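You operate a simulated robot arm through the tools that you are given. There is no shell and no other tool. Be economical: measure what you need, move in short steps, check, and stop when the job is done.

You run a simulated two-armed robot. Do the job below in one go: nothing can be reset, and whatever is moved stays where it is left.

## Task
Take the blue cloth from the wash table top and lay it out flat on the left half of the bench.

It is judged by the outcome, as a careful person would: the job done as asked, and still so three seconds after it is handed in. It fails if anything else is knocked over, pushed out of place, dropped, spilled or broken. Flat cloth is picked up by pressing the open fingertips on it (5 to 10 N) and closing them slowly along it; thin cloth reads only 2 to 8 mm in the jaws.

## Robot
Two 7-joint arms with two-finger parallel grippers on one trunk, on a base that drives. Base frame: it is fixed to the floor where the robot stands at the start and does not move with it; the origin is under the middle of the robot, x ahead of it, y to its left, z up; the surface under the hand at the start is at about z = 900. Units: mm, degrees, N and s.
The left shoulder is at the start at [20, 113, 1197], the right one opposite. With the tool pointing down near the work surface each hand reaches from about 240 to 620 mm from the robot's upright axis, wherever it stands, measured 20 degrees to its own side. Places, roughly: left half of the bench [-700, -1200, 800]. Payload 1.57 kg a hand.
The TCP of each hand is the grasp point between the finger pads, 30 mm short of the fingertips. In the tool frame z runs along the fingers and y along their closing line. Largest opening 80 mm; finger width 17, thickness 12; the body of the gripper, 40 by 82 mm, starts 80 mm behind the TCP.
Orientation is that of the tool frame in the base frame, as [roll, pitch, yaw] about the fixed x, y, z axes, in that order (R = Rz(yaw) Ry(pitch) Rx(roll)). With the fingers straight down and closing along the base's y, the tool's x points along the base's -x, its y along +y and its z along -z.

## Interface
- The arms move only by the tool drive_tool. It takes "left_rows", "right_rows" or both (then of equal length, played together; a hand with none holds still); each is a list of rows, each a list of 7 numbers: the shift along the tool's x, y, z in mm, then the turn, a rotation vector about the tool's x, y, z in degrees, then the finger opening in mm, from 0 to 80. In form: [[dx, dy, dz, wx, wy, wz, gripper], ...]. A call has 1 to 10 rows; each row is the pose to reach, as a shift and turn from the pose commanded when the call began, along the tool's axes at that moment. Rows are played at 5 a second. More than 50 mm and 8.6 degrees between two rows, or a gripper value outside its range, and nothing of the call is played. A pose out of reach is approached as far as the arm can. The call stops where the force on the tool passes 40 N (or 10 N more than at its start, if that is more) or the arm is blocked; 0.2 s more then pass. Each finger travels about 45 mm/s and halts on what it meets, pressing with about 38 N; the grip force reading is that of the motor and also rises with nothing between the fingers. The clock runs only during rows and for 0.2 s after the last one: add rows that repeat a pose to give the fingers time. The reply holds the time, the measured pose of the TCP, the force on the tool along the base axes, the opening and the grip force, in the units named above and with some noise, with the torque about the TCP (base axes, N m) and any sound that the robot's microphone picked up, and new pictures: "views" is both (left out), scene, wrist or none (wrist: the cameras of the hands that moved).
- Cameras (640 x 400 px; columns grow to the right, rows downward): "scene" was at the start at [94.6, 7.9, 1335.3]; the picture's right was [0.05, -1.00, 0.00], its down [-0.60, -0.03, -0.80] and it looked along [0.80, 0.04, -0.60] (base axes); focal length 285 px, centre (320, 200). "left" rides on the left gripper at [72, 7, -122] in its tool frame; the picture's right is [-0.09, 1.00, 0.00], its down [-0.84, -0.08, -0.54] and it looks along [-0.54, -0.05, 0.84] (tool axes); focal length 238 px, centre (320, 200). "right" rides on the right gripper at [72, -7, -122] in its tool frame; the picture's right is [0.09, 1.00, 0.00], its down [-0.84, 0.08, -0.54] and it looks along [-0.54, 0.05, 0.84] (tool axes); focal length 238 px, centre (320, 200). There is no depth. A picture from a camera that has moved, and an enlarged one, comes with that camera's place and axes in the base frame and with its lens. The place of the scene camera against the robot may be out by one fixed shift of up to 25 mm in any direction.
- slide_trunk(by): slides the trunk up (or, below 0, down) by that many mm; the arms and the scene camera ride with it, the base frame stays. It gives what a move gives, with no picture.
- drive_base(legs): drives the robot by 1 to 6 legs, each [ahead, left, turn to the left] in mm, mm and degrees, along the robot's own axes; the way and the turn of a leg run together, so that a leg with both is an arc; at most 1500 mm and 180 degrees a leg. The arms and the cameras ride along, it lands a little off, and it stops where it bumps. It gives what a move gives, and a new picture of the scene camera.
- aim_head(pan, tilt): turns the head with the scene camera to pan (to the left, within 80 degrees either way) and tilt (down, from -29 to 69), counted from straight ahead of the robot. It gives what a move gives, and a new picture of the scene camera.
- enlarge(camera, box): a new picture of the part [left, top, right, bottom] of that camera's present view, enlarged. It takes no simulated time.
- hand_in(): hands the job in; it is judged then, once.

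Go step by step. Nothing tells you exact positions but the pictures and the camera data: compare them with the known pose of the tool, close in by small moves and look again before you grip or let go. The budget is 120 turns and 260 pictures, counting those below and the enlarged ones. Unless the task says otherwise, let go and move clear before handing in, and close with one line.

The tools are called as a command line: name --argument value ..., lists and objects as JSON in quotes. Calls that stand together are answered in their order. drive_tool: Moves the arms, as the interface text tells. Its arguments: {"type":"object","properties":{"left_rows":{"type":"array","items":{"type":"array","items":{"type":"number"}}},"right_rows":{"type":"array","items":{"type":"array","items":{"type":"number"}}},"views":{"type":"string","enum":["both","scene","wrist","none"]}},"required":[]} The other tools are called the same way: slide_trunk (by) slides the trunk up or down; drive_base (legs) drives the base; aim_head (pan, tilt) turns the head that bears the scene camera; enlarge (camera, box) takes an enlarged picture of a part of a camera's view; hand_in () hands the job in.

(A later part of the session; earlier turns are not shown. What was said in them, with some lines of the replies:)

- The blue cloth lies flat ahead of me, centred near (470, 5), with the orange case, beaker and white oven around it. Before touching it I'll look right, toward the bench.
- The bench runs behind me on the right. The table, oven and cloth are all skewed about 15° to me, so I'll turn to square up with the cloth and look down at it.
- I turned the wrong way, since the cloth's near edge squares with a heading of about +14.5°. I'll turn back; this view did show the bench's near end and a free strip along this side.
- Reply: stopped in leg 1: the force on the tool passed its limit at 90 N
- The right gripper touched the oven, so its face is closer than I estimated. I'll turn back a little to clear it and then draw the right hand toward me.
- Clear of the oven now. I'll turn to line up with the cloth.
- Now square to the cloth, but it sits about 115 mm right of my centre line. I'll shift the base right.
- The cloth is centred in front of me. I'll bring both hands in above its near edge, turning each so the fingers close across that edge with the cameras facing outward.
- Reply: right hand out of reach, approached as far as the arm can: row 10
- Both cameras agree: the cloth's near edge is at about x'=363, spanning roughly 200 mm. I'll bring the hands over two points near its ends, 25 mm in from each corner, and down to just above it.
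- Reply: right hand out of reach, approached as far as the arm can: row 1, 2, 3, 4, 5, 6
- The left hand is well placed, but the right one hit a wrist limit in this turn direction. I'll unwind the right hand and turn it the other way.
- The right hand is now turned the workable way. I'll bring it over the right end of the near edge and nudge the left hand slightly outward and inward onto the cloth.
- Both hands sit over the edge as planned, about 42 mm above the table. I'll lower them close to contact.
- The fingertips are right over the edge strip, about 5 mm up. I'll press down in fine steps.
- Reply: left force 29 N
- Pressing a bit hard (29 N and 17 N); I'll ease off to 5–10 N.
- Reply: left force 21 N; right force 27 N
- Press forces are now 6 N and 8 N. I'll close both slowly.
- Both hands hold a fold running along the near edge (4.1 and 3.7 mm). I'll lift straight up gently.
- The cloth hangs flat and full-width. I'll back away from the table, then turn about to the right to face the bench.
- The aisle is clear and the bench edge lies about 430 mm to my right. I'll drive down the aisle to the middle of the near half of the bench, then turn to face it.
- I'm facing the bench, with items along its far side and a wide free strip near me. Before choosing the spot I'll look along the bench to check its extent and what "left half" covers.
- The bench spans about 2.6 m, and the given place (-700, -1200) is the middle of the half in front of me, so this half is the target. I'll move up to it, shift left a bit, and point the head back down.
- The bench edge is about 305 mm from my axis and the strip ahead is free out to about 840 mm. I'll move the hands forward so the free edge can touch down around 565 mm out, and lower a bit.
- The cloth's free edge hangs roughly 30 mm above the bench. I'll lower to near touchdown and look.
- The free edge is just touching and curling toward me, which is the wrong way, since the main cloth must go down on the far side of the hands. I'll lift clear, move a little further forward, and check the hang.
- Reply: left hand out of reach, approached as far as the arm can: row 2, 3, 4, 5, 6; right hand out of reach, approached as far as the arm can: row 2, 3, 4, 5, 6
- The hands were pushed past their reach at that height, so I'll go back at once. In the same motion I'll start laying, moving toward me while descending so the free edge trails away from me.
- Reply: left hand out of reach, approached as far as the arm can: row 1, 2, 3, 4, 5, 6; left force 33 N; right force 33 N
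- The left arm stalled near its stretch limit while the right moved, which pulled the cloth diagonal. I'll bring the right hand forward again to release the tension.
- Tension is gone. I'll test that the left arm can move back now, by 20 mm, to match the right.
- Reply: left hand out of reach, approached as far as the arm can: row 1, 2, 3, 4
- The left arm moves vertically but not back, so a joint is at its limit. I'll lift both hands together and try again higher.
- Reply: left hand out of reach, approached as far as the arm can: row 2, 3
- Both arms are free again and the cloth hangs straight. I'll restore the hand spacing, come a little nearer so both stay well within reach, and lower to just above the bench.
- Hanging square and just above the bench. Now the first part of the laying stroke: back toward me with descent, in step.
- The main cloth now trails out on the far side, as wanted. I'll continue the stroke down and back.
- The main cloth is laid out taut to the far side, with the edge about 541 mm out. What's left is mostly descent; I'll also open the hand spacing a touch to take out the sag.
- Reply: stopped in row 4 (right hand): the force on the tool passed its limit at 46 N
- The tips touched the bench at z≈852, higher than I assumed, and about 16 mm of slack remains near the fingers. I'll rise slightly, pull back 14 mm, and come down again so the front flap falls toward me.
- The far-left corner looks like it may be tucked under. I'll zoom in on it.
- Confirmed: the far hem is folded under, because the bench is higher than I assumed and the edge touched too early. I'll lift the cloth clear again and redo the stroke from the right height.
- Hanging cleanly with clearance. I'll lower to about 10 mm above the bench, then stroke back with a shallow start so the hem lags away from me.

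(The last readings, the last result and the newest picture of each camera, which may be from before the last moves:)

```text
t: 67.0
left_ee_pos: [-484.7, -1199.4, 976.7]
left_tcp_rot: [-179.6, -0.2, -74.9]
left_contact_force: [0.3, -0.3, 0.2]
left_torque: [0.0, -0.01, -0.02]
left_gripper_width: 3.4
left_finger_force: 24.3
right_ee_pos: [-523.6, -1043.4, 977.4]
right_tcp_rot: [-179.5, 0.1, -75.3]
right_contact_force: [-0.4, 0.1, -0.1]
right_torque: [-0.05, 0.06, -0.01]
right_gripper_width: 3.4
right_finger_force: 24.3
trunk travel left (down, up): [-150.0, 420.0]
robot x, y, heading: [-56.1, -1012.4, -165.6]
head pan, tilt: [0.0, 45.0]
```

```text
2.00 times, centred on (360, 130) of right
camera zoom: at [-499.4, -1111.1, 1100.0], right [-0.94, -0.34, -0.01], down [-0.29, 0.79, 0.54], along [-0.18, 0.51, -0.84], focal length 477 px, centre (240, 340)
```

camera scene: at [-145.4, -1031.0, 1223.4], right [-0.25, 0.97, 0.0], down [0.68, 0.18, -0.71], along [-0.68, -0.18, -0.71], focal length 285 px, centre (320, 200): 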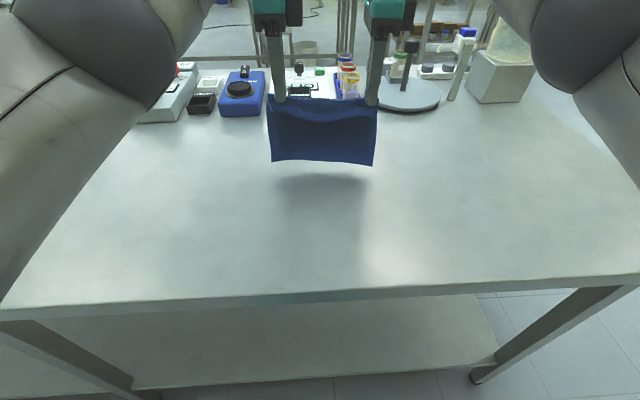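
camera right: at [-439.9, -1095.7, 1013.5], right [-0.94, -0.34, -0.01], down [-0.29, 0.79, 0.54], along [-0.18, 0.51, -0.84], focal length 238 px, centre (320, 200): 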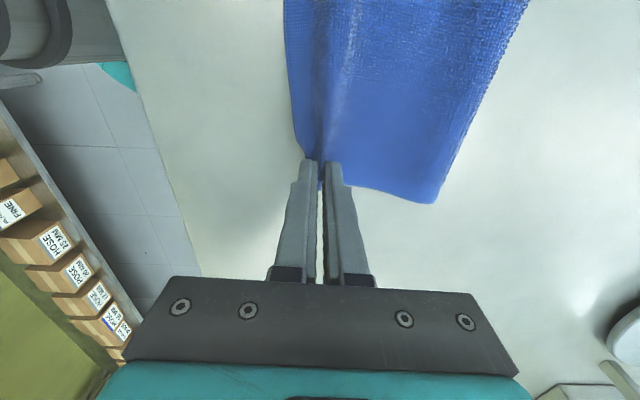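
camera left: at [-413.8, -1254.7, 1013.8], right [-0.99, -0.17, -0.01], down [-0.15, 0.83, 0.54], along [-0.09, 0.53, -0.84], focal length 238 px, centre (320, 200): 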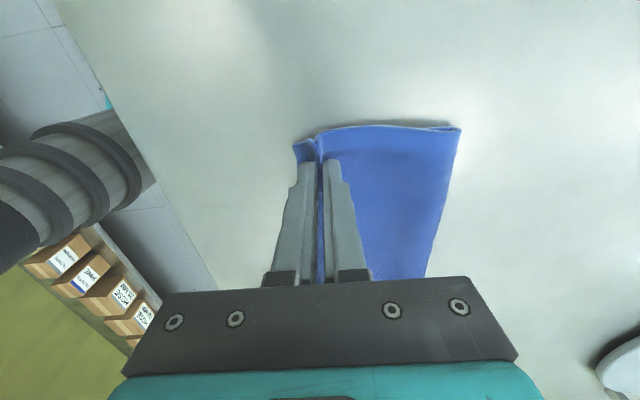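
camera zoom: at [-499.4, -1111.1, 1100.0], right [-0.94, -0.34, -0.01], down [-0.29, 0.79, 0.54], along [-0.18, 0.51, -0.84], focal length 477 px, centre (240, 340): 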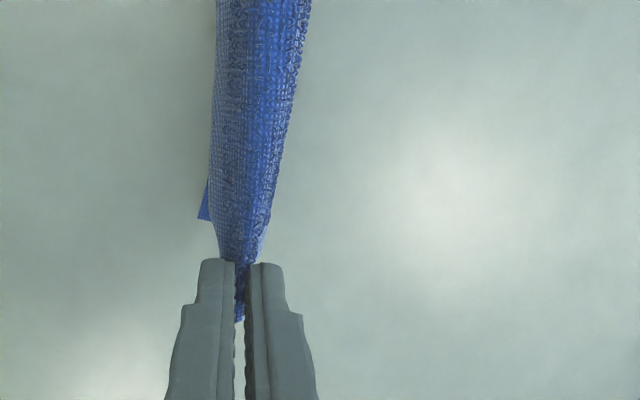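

The hem still curls toward me because it simply buckles that way under its own shape. I'll lift again and use a quick backward start instead, so the hem swings away from me just as it touches.

drive_tool --left_rows '[[0, 0, -30, 0, 0, 0, 0], [0, 10, -55, 0, 0, 0, 0], [0, 35, -60, 0, 0, 0, 0], [0, 60, -60, 0, 0, 0, 0], [0, 72, -60, 0, 0, 0, 0], [0, 72, -48, 0, 0, 0, 0], [0, 72, -36, 0, 0, 0, 0], [0, 72, -36, 0, 0, 0, 0], [0, 72, -36, 0, 0, 0, 0]]' --right_rows '[[0, 0, -30, 0, 0, 0, 0], [0, 10, -55, 0, 0, 0, 0], [0, 35, -60, 0, 0, 0, 0], [0, 60, -60, 0, 0, 0, 0], [0, 72, -60, 0, 0, 0, 0], [0, 72, -48, 0, 0, 0, 0], [0, 72, -36, 0, 0, 0, 0], [0, 72, -36, 0, 0, 0, 0], [0, 72, -36, 0, 0, 0, 0]]' --views "none"

enlarge --camera "left" --box '[220, 60, 420, 210]'

```text
t: 69.0
left_ee_pos: [-553.8, -1215.9, 1014.0]
left_tcp_rot: [-179.6, -0.1, -74.8]
left_contact_force: [-0.6, 0.8, -0.3]
left_torque: [-0.02, 0.01, -0.01]
left_gripper_width: 3.4
left_finger_force: 24.4
right_ee_pos: [-593.8, -1061.1, 1013.5]
right_tcp_rot: [-179.5, 0.1, -75.3]
right_contact_force: [0.1, -0.3, -0.4]
right_torque: [-0.01, 0.02, 0.05]
right_gripper_width: 3.4
right_finger_force: 24.3
trunk travel left (down, up): [-150.0, 420.0]
robot x, y, heading: [-52.8, -1014.6, -165.5]
head pan, tilt: [0.0, 45.0]
```

```text
2.67 times, centred on (320, 135) of left
camera zoom: at [-542.8, -1289.0, 1135.8], right [-0.99, -0.17, -0.01], down [-0.15, 0.83, 0.54], along [-0.09, 0.53, -0.84], focal length 636 px, centre (320, 373)
```

zoom: 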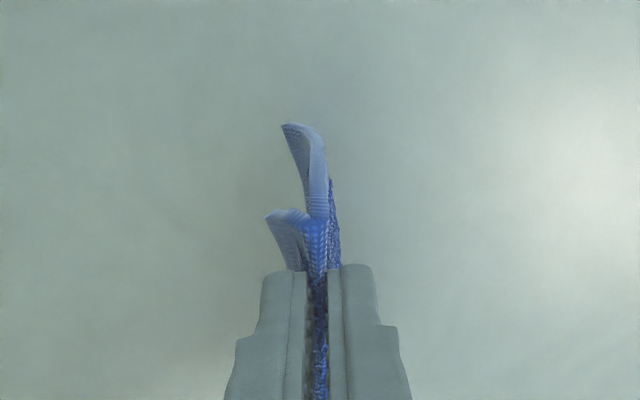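

drive_tool --left_rows '[[0, -47, 13, 0, 0, 0, 0], [0, -89, 39, 0, 0, 0, 0], [0, -121, 71, 0, 0, 0, 0], [0, -141, 96, 0, 0, 0, 0]]' --right_rows '[[0, -47, 13, 0, 0, 0, 0], [0, -89, 39, 0, 0, 0, 0], [0, -121, 71, 0, 0, 0, 0], [0, -141, 96, 0, 0, 0, 0]]' --views "none"

enlarge --camera "left" --box '[260, 60, 500, 210]'

enlarge --camera "scene" --box '[220, 110, 420, 235]'

```text
t: 70.0
left_ee_pos: [-416.5, -1180.0, 917.8]
left_tcp_rot: [-179.6, -0.1, -74.9]
left_contact_force: [-0.6, 0.7, -0.3]
left_torque: [0.0, 0.01, 0.01]
left_gripper_width: 3.2
left_finger_force: 24.4
right_ee_pos: [-456.7, -1024.9, 919.4]
right_tcp_rot: [-179.5, 0.0, -75.4]
right_contact_force: [-0.2, 1.1, 0.0]
right_torque: [-0.02, 0.05, 0.03]
right_gripper_width: 3.4
right_finger_force: 24.0
trunk travel left (down, up): [-150.0, 420.0]
robot x, y, heading: [-54.6, -1011.2, -165.6]
head pan, tilt: [0.0, 45.0]
```

```text
2.67 times, centred on (380, 135) of left
camera zoom: at [-405.2, -1252.6, 1040.2], right [-0.99, -0.17, -0.01], down [-0.15, 0.83, 0.54], along [-0.09, 0.53, -0.84], focal length 636 px, centre (160, 373)
```

zoom: 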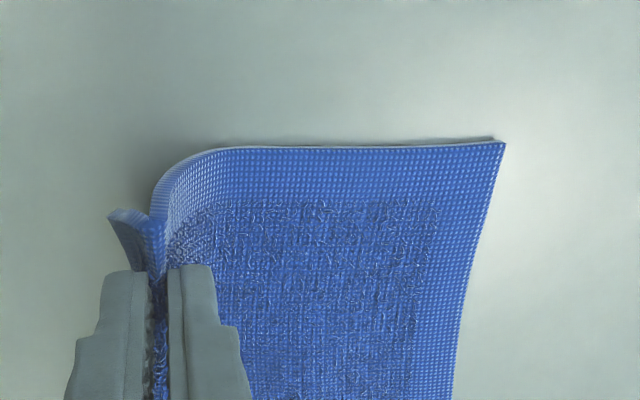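

```text
3.20 times, centred on (320, 172) of scene
camera zoom: at [-145.5, -1030.9, 1223.4], right [-0.25, 0.97, 0.0], down [0.68, 0.18, -0.71], along [-0.68, -0.18, -0.71], focal length 912 px, centre (320, 288)
```

zoom: 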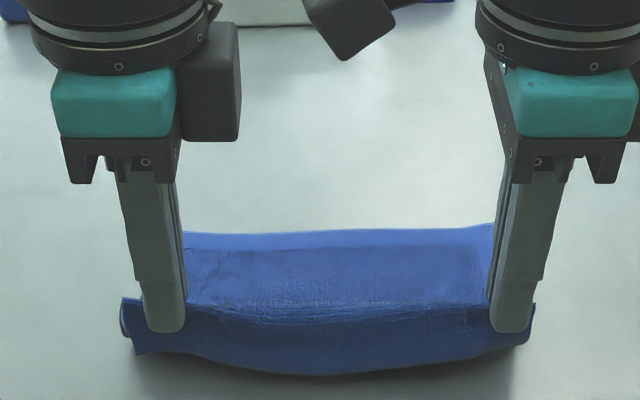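

The hem is now lying correctly outward. I'll take up the remaining slack and lower until the tips are just above the bench.

drive_tool --left_rows '[[0, -5, 4, 0, 0, 0, 0], [0, -10, 10, 0, 0, 0, 0], [0, -11, 18, 0, 0, 0, 0], [0, -11, 25, 0, 0, 0, 0], [0, -10, 31, 0, 0, 0, 0]]' --right_rows '[[0, -5, 4, 0, 0, 0, 0], [0, -10, 10, 0, 0, 0, 0], [0, -11, 18, 0, 0, 0, 0], [0, -11, 26, 0, 0, 0, 0], [0, -10, 32.5, 0, 0, 0, 0]]' --views "none"

enlarge --camera "left" --box '[260, 60, 500, 210]'

enlarge --camera "right" --box '[260, 30, 500, 230]'

enlarge --camera "scene" --box '[220, 130, 420, 255]'

```text
t: 71.2
left_ee_pos: [-408.3, -1177.5, 888.1]
left_tcp_rot: [-179.6, 0.0, -75.0]
left_contact_force: [0.5, 0.4, 0.8]
left_torque: [0.01, 0.06, 0.0]
left_gripper_width: 3.6
left_finger_force: 24.4
right_ee_pos: [-446.8, -1020.9, 885.5]
right_tcp_rot: [-179.7, 0.1, -75.3]
right_contact_force: [0.8, 0.5, 0.6]
right_torque: [-0.03, 0.04, 0.0]
right_gripper_width: 3.8
right_finger_force: 24.5
trunk travel left (down, up): [-150.0, 420.0]
robot x, y, heading: [-56.4, -1013.2, -165.6]
head pan, tilt: [0.0, 45.0]
```

```text
2.67 times, centred on (380, 135) of left
camera zoom: at [-396.5, -1249.9, 1009.8], right [-0.99, -0.17, -0.01], down [-0.15, 0.83, 0.54], along [-0.09, 0.53, -0.84], focal length 636 px, centre (160, 373)
```

zoom: 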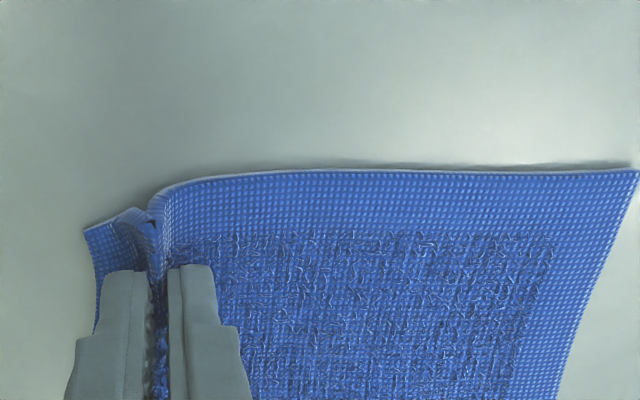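

```text
2.00 times, centred on (380, 130) of right
camera zoom: at [-422.4, -1090.4, 1008.0], right [-0.94, -0.34, -0.01], down [-0.29, 0.79, 0.54], along [-0.18, 0.51, -0.84], focal length 477 px, centre (200, 340)
```

zoom: 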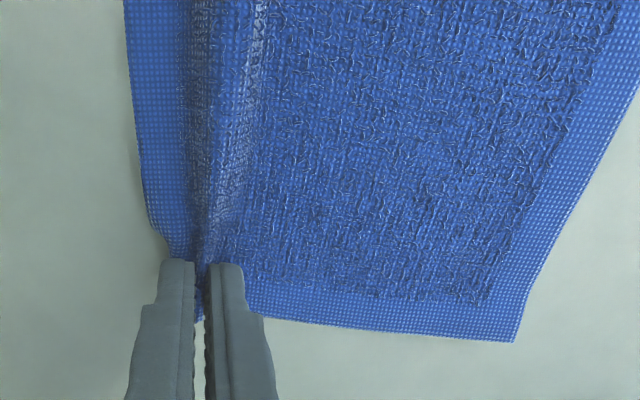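

```text
3.20 times, centred on (320, 192) of scene
camera zoom: at [-145.5, -1030.9, 1223.4], right [-0.25, 0.97, 0.0], down [0.68, 0.18, -0.71], along [-0.68, -0.18, -0.71], focal length 912 px, centre (320, 224)
```

zoom: 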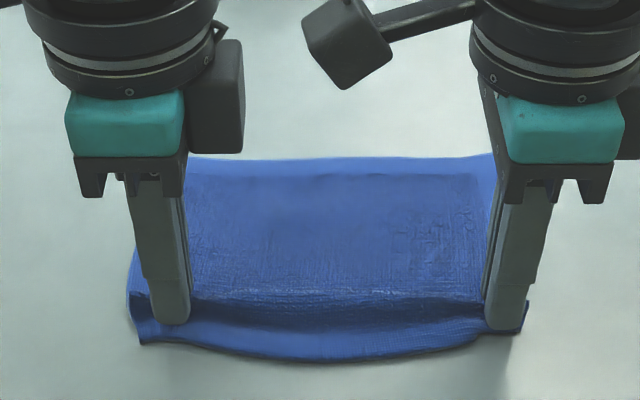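

The cloth lies right: all hems outward, front flap toward me, only the fold between the fingers remains. I'll press lightly so that opening the fingers spreads the fold flat.

drive_tool --left_rows '[[0, 0, 2, 0, 0, 0, 0], [0, 0, 3.5, 0, 0, 0, 0], [0, 0, 4.5, 0, 0, 0, 0], [0, 0, 4.5, 0, 0, 0, 0]]' --right_rows '[[0, 0, 1, 0, 0, 0, 0], [0, 0, 2, 0, 0, 0, 0], [0, 0, 3, 0, 0, 0, 0], [0, 0, 3, 0, 0, 0, 0]]' --views "none"

```text
t: 72.2
left_ee_pos: [-408.2, -1178.6, 883.2]
left_tcp_rot: [-179.7, -0.1, -74.8]
left_contact_force: [-0.7, -0.2, 3.5]
left_torque: [0.0, 0.05, 0.01]
left_gripper_width: 3.8
left_finger_force: 24.7
right_ee_pos: [-446.3, -1021.1, 884.8]
right_tcp_rot: [-179.5, 0.1, -75.3]
right_contact_force: [2.3, 0.9, 12.9]
right_torque: [0.02, -0.04, 0.04]
right_gripper_width: 3.2
right_finger_force: 25.0
trunk travel left (down, up): [-150.0, 420.0]
robot x, y, heading: [-53.5, -1015.5, -165.7]
head pan, tilt: [0.0, 45.0]
```

drive_tool --left_rows '[[0, 0, 0.7, 0, 0, 0, 4], [0, 0, 0.7, 0, 0, 0, 7], [0, 0, 0.7, 0, 0, 0, 10], [0, 0, 0.7, 0, 0, 0, 13], [0, 0, 0.7, 0, 0, 0, 16], [0, 0, 0.7, 0, 0, 0, 20], [0, 0, 0.7, 0, 0, 0, 24], [0, 0, 0.7, 0, 0, 0, 28], [0, 0, 0.7, 0, 0, 0, 32], [0, 0, 0.7, 0, 0, 0, 32]]' --right_rows '[[0, 0, -1, 0, 0, 0, 4], [0, 0, -1, 0, 0, 0, 7], [0, 0, -1, 0, 0, 0, 10], [0, 0, -1, 0, 0, 0, 13], [0, 0, -1, 0, 0, 0, 16], [0, 0, -1, 0, 0, 0, 20], [0, 0, -1, 0, 0, 0, 24], [0, 0, -1, 0, 0, 0, 28], [0, 0, -1, 0, 0, 0, 32], [0, 0, -1, 0, 0, 0, 32]]' --views "wrist"

enlarge --camera "scene" --box '[220, 130, 420, 255]'

```text
t: 74.4
left_ee_pos: [-409.0, -1177.9, 883.5]
left_tcp_rot: [-179.7, -0.1, -74.9]
left_contact_force: [0.5, 0.3, 10.2]
left_torque: [-0.04, 0.0, -0.05]
left_gripper_width: 27.0
left_finger_force: 0.0
right_ee_pos: [-447.3, -1020.3, 884.4]
right_tcp_rot: [-179.6, 0.1, -75.3]
right_contact_force: [-2.0, -0.7, 3.9]
right_torque: [-0.04, -0.02, 0.04]
right_gripper_width: 29.4
right_finger_force: 0.1
trunk travel left (down, up): [-150.0, 420.0]
robot x, y, heading: [-50.6, -1011.5, -165.4]
head pan, tilt: [0.0, 45.0]
camera right: at [-422.9, -1090.2, 1006.5], right [-0.94, -0.34, -0.01], down [-0.29, 0.79, 0.54], along [-0.18, 0.51, -0.84], focal length 238 px, centre (320, 200)
camera left: at [-396.1, -1250.2, 1005.4], right [-0.99, -0.17, -0.01], down [-0.15, 0.83, 0.54], along [-0.09, 0.53, -0.84], focal length 238 px, centre (320, 200)
```

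right: 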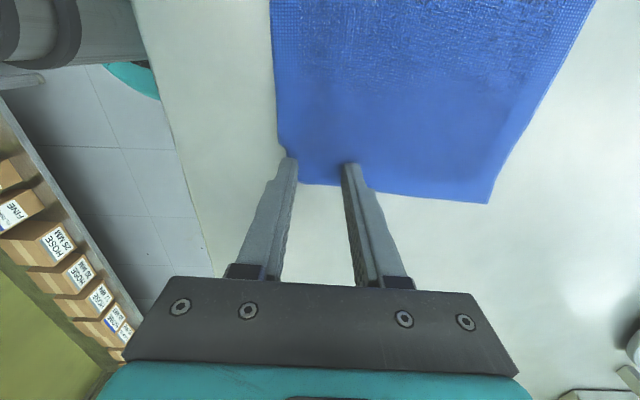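
left: 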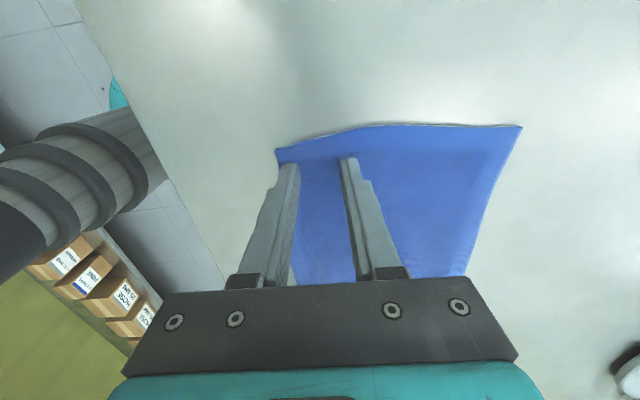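

```text
3.20 times, centred on (320, 192) of scene
camera zoom: at [-145.0, -1030.8, 1223.5], right [-0.25, 0.97, 0.0], down [0.68, 0.18, -0.71], along [-0.68, -0.18, -0.71], focal length 912 px, centre (320, 224)
```

zoom: 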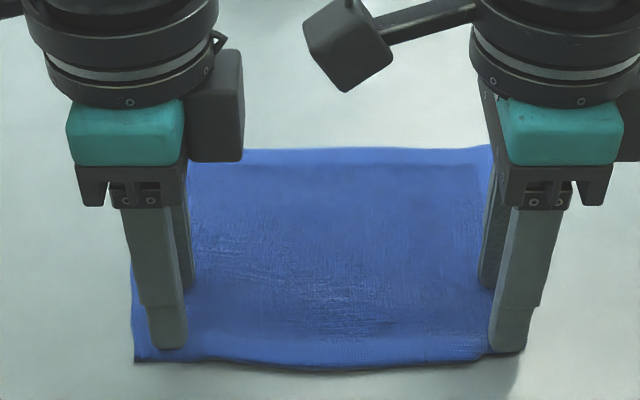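

The fold opened out flat. I'll lift both hands straight up and clear.

drive_tool --left_rows '[[0, 0, -5, 0, 0, 0, 30], [0, 0, -15, 0, 0, 0, 30], [0, 0, -35, 0, 0, 0, 30], [0, 0, -70, 0, 0, 0, 30], [0, 0, -110, 0, 0, 0, 30], [0, 0, -150, 0, 0, 0, 30], [0, 0, -180, 0, 0, 0, 30], [0, 0, -180, 0, 0, 0, 30]]' --right_rows '[[0, 0, -5, 0, 0, 0, 30], [0, 0, -15, 0, 0, 0, 30], [0, 0, -35, 0, 0, 0, 30], [0, 0, -70, 0, 0, 0, 30], [0, 0, -110, 0, 0, 0, 30], [0, 0, -150, 0, 0, 0, 30], [0, 0, -180, 0, 0, 0, 30], [0, 0, -180, 0, 0, 0, 30]]' --views "both"

enlarge --camera "scene" --box '[220, 130, 420, 255]'

```text
t: 76.2
left_ee_pos: [-410.8, -1179.1, 1063.1]
left_tcp_rot: [-179.6, -0.2, -74.8]
left_contact_force: [-0.2, -0.5, -0.1]
left_torque: [-0.01, -0.01, -0.01]
left_gripper_width: 30.1
left_finger_force: 0.0
right_ee_pos: [-449.2, -1024.5, 1063.9]
right_tcp_rot: [-179.6, 0.1, -75.4]
right_contact_force: [-0.1, -0.4, -0.2]
right_torque: [0.02, 0.0, 0.01]
right_gripper_width: 30.1
right_finger_force: 0.1
trunk travel left (down, up): [-150.0, 420.0]
robot x, y, heading: [-51.8, -1010.0, -165.7]
head pan, tilt: [0.0, 45.0]
camera scene: at [-145.6, -1031.0, 1223.3], right [-0.25, 0.97, 0.0], down [0.68, 0.18, -0.71], along [-0.68, -0.18, -0.71], focal length 285 px, centre (320, 200)
camera right: at [-424.8, -1092.3, 1185.1], right [-0.94, -0.34, -0.01], down [-0.29, 0.79, 0.54], along [-0.18, 0.51, -0.84], focal length 238 px, centre (320, 200)
camera left: at [-398.8, -1251.1, 1185.3], right [-0.99, -0.17, -0.01], down [-0.15, 0.83, 0.54], along [-0.09, 0.53, -0.84], focal length 238 px, centre (320, 200)
```

scene: 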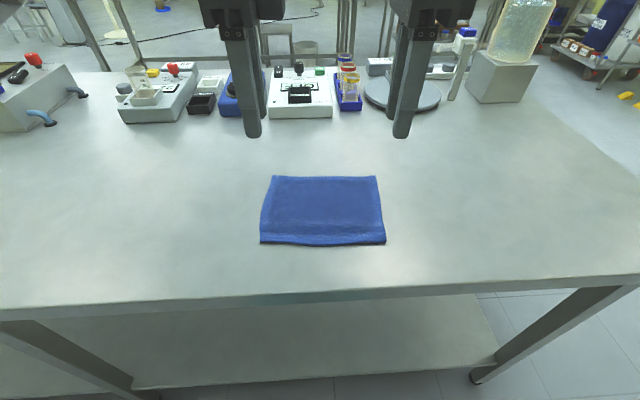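
right: 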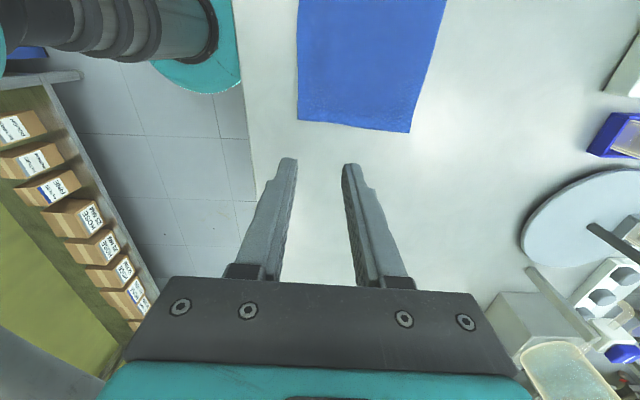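
left: 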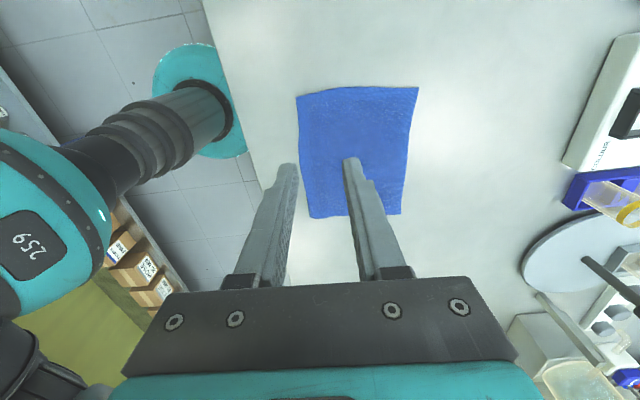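

```text
3.20 times, centred on (320, 192) of scene
camera zoom: at [-145.6, -1031.0, 1223.3], right [-0.25, 0.97, 0.0], down [0.68, 0.18, -0.71], along [-0.68, -0.18, -0.71], focal length 912 px, centre (320, 224)
```

zoom: 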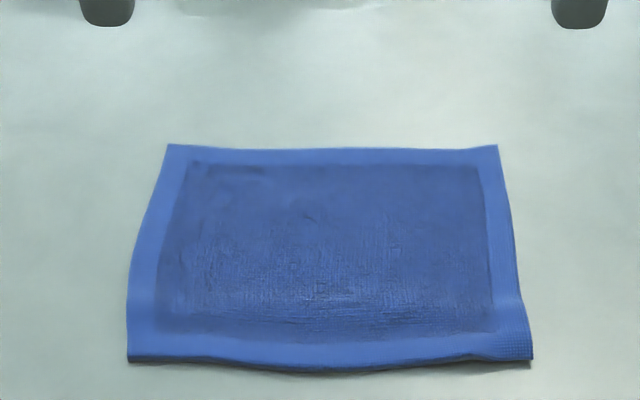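

The cloth lies flat with the hands clear. Before handing in I want to be sure where the bench's left half really is, so I'll look along the bench for its true length or any seam.

aim_head --pan 35 --tilt 35

aim_head --pan 70 --tilt 35

```text
t: 77.2
left_ee_pos: [-411.0, -1178.6, 1062.5]
left_tcp_rot: [-179.6, -0.1, -74.9]
left_contact_force: [0.0, -0.3, 0.1]
left_torque: [-0.02, 0.0, -0.03]
left_gripper_width: 29.9
left_finger_force: 0.1
right_ee_pos: [-449.7, -1022.7, 1063.1]
right_tcp_rot: [-179.5, 0.1, -75.4]
right_contact_force: [-0.4, 0.5, 0.1]
right_torque: [0.01, -0.05, 0.01]
right_gripper_width: 29.9
right_finger_force: 0.0
trunk travel left (down, up): [-150.0, 420.0]
robot x, y, heading: [-53.5, -1012.9, -165.6]
head pan, tilt: [35.0, 35.0]
camera scene: at [-124.1, -1077.5, 1238.2], right [-0.76, 0.65, 0.0], down [0.37, 0.44, -0.82], along [-0.53, -0.62, -0.57], focal length 285 px, centre (320, 200)
```

scene: 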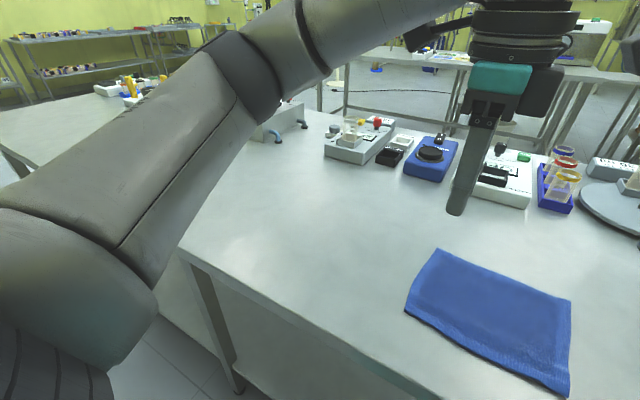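

```text
t: 78.2
left_ee_pos: [-411.3, -1179.6, 1062.8]
left_tcp_rot: [-179.6, -0.1, -74.8]
left_contact_force: [0.0, 0.6, 0.3]
left_torque: [0.01, -0.04, 0.0]
left_gripper_width: 29.9
left_finger_force: 0.1
right_ee_pos: [-448.9, -1024.1, 1062.8]
right_tcp_rot: [-179.4, 0.1, -75.3]
right_contact_force: [0.8, -0.1, 0.2]
right_torque: [0.02, -0.01, 0.02]
right_gripper_width: 30.0
right_finger_force: 0.1
trunk travel left (down, up): [-150.0, 420.0]
robot x, y, heading: [-55.1, -1011.0, -165.5]
head pan, tilt: [70.0, 35.0]
camera scene: at [-75.4, -1098.2, 1238.2], right [-1.0, 0.1, 0.0], down [0.06, 0.57, -0.82], along [-0.08, -0.82, -0.57], focal length 285 px, centre (320, 200)
```

scene: 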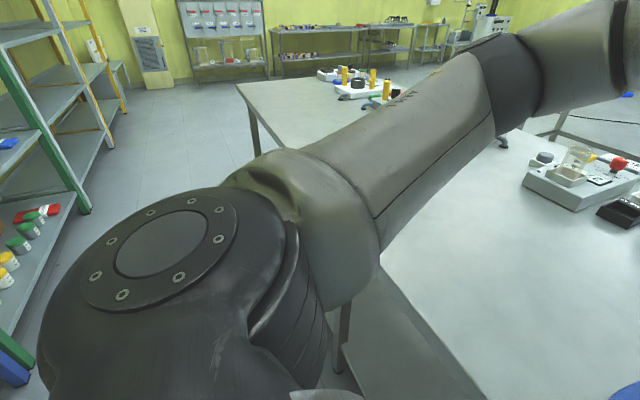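

The arm hides the critical part. I'll back off a little and turn along the aisle to view the bench's full length.

drive_base --legs '[[-250, 0, 0], [0, 0, 70]]'

aim_head --pan -8 --tilt 22

```text
t: 83.1
left_ee_pos: [225.3, -1340.2, 1061.9]
left_tcp_rot: [-179.6, -0.1, -3.9]
left_contact_force: [0.4, 0.2, 0.8]
left_torque: [-0.03, -0.04, 0.01]
left_gripper_width: 29.7
left_finger_force: 0.0
right_ee_pos: [66.7, -1325.8, 1064.1]
right_tcp_rot: [-179.5, 0.1, -4.2]
right_contact_force: [-0.2, -0.3, 0.1]
right_torque: [-0.03, -0.01, -0.02]
right_gripper_width: 29.9
right_finger_force: 0.1
trunk travel left (down, up): [-150.0, 420.0]
robot x, y, heading: [183.9, -950.4, -94.5]
head pan, tilt: [70.0, 35.0]
camera scene: at [261.3, -992.4, 1238.2], right [-0.41, -0.91, 0.0], down [-0.52, 0.24, -0.82], along [0.75, -0.34, -0.57], focal length 285 px, centre (320, 200)
```

scene: 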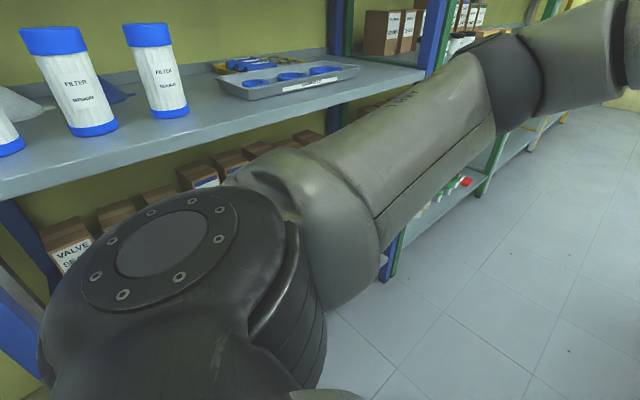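

```text
t: 84.6
left_ee_pos: [226.7, -1339.9, 1062.9]
left_tcp_rot: [-179.6, -0.1, -3.9]
left_contact_force: [-0.1, 0.2, -0.4]
left_torque: [0.03, 0.0, 0.02]
left_gripper_width: 29.7
left_finger_force: 0.1
right_ee_pos: [67.2, -1326.0, 1062.8]
right_tcp_rot: [-179.5, 0.1, -4.3]
right_contact_force: [-0.4, 0.4, -0.3]
right_torque: [-0.01, 0.0, 0.03]
right_gripper_width: 30.1
right_finger_force: 0.0
trunk travel left (down, up): [-150.0, 420.0]
robot x, y, heading: [181.4, -949.4, -94.5]
head pan, tilt: [-8.0, 22.0]
camera scene: at [161.1, -1046.6, 1258.8], right [-0.98, 0.22, 0.0], down [0.08, 0.37, -0.93], along [-0.2, -0.91, -0.37], focal length 285 px, centre (320, 200)
```

scene: 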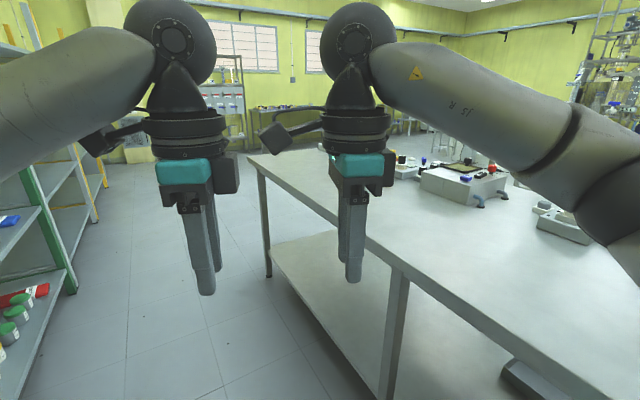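

The bench is one continuous top with a single middle leg near y≈-1580. The cloth therefore lies well inside the half centred at the given place. From where I stood facing the bench that half is on the right, so I'm going by the coordinates. It's flat, with the hands well clear, so I'm handing in.

hand_in

```text
The job is handed in.
```

The blue cloth is laid out flat on the half of the bench at your coordinates for "left half" (it is on the right when facing the bench from the wash table side); the right gripper bumped the oven once early on, and nothing looked moved.
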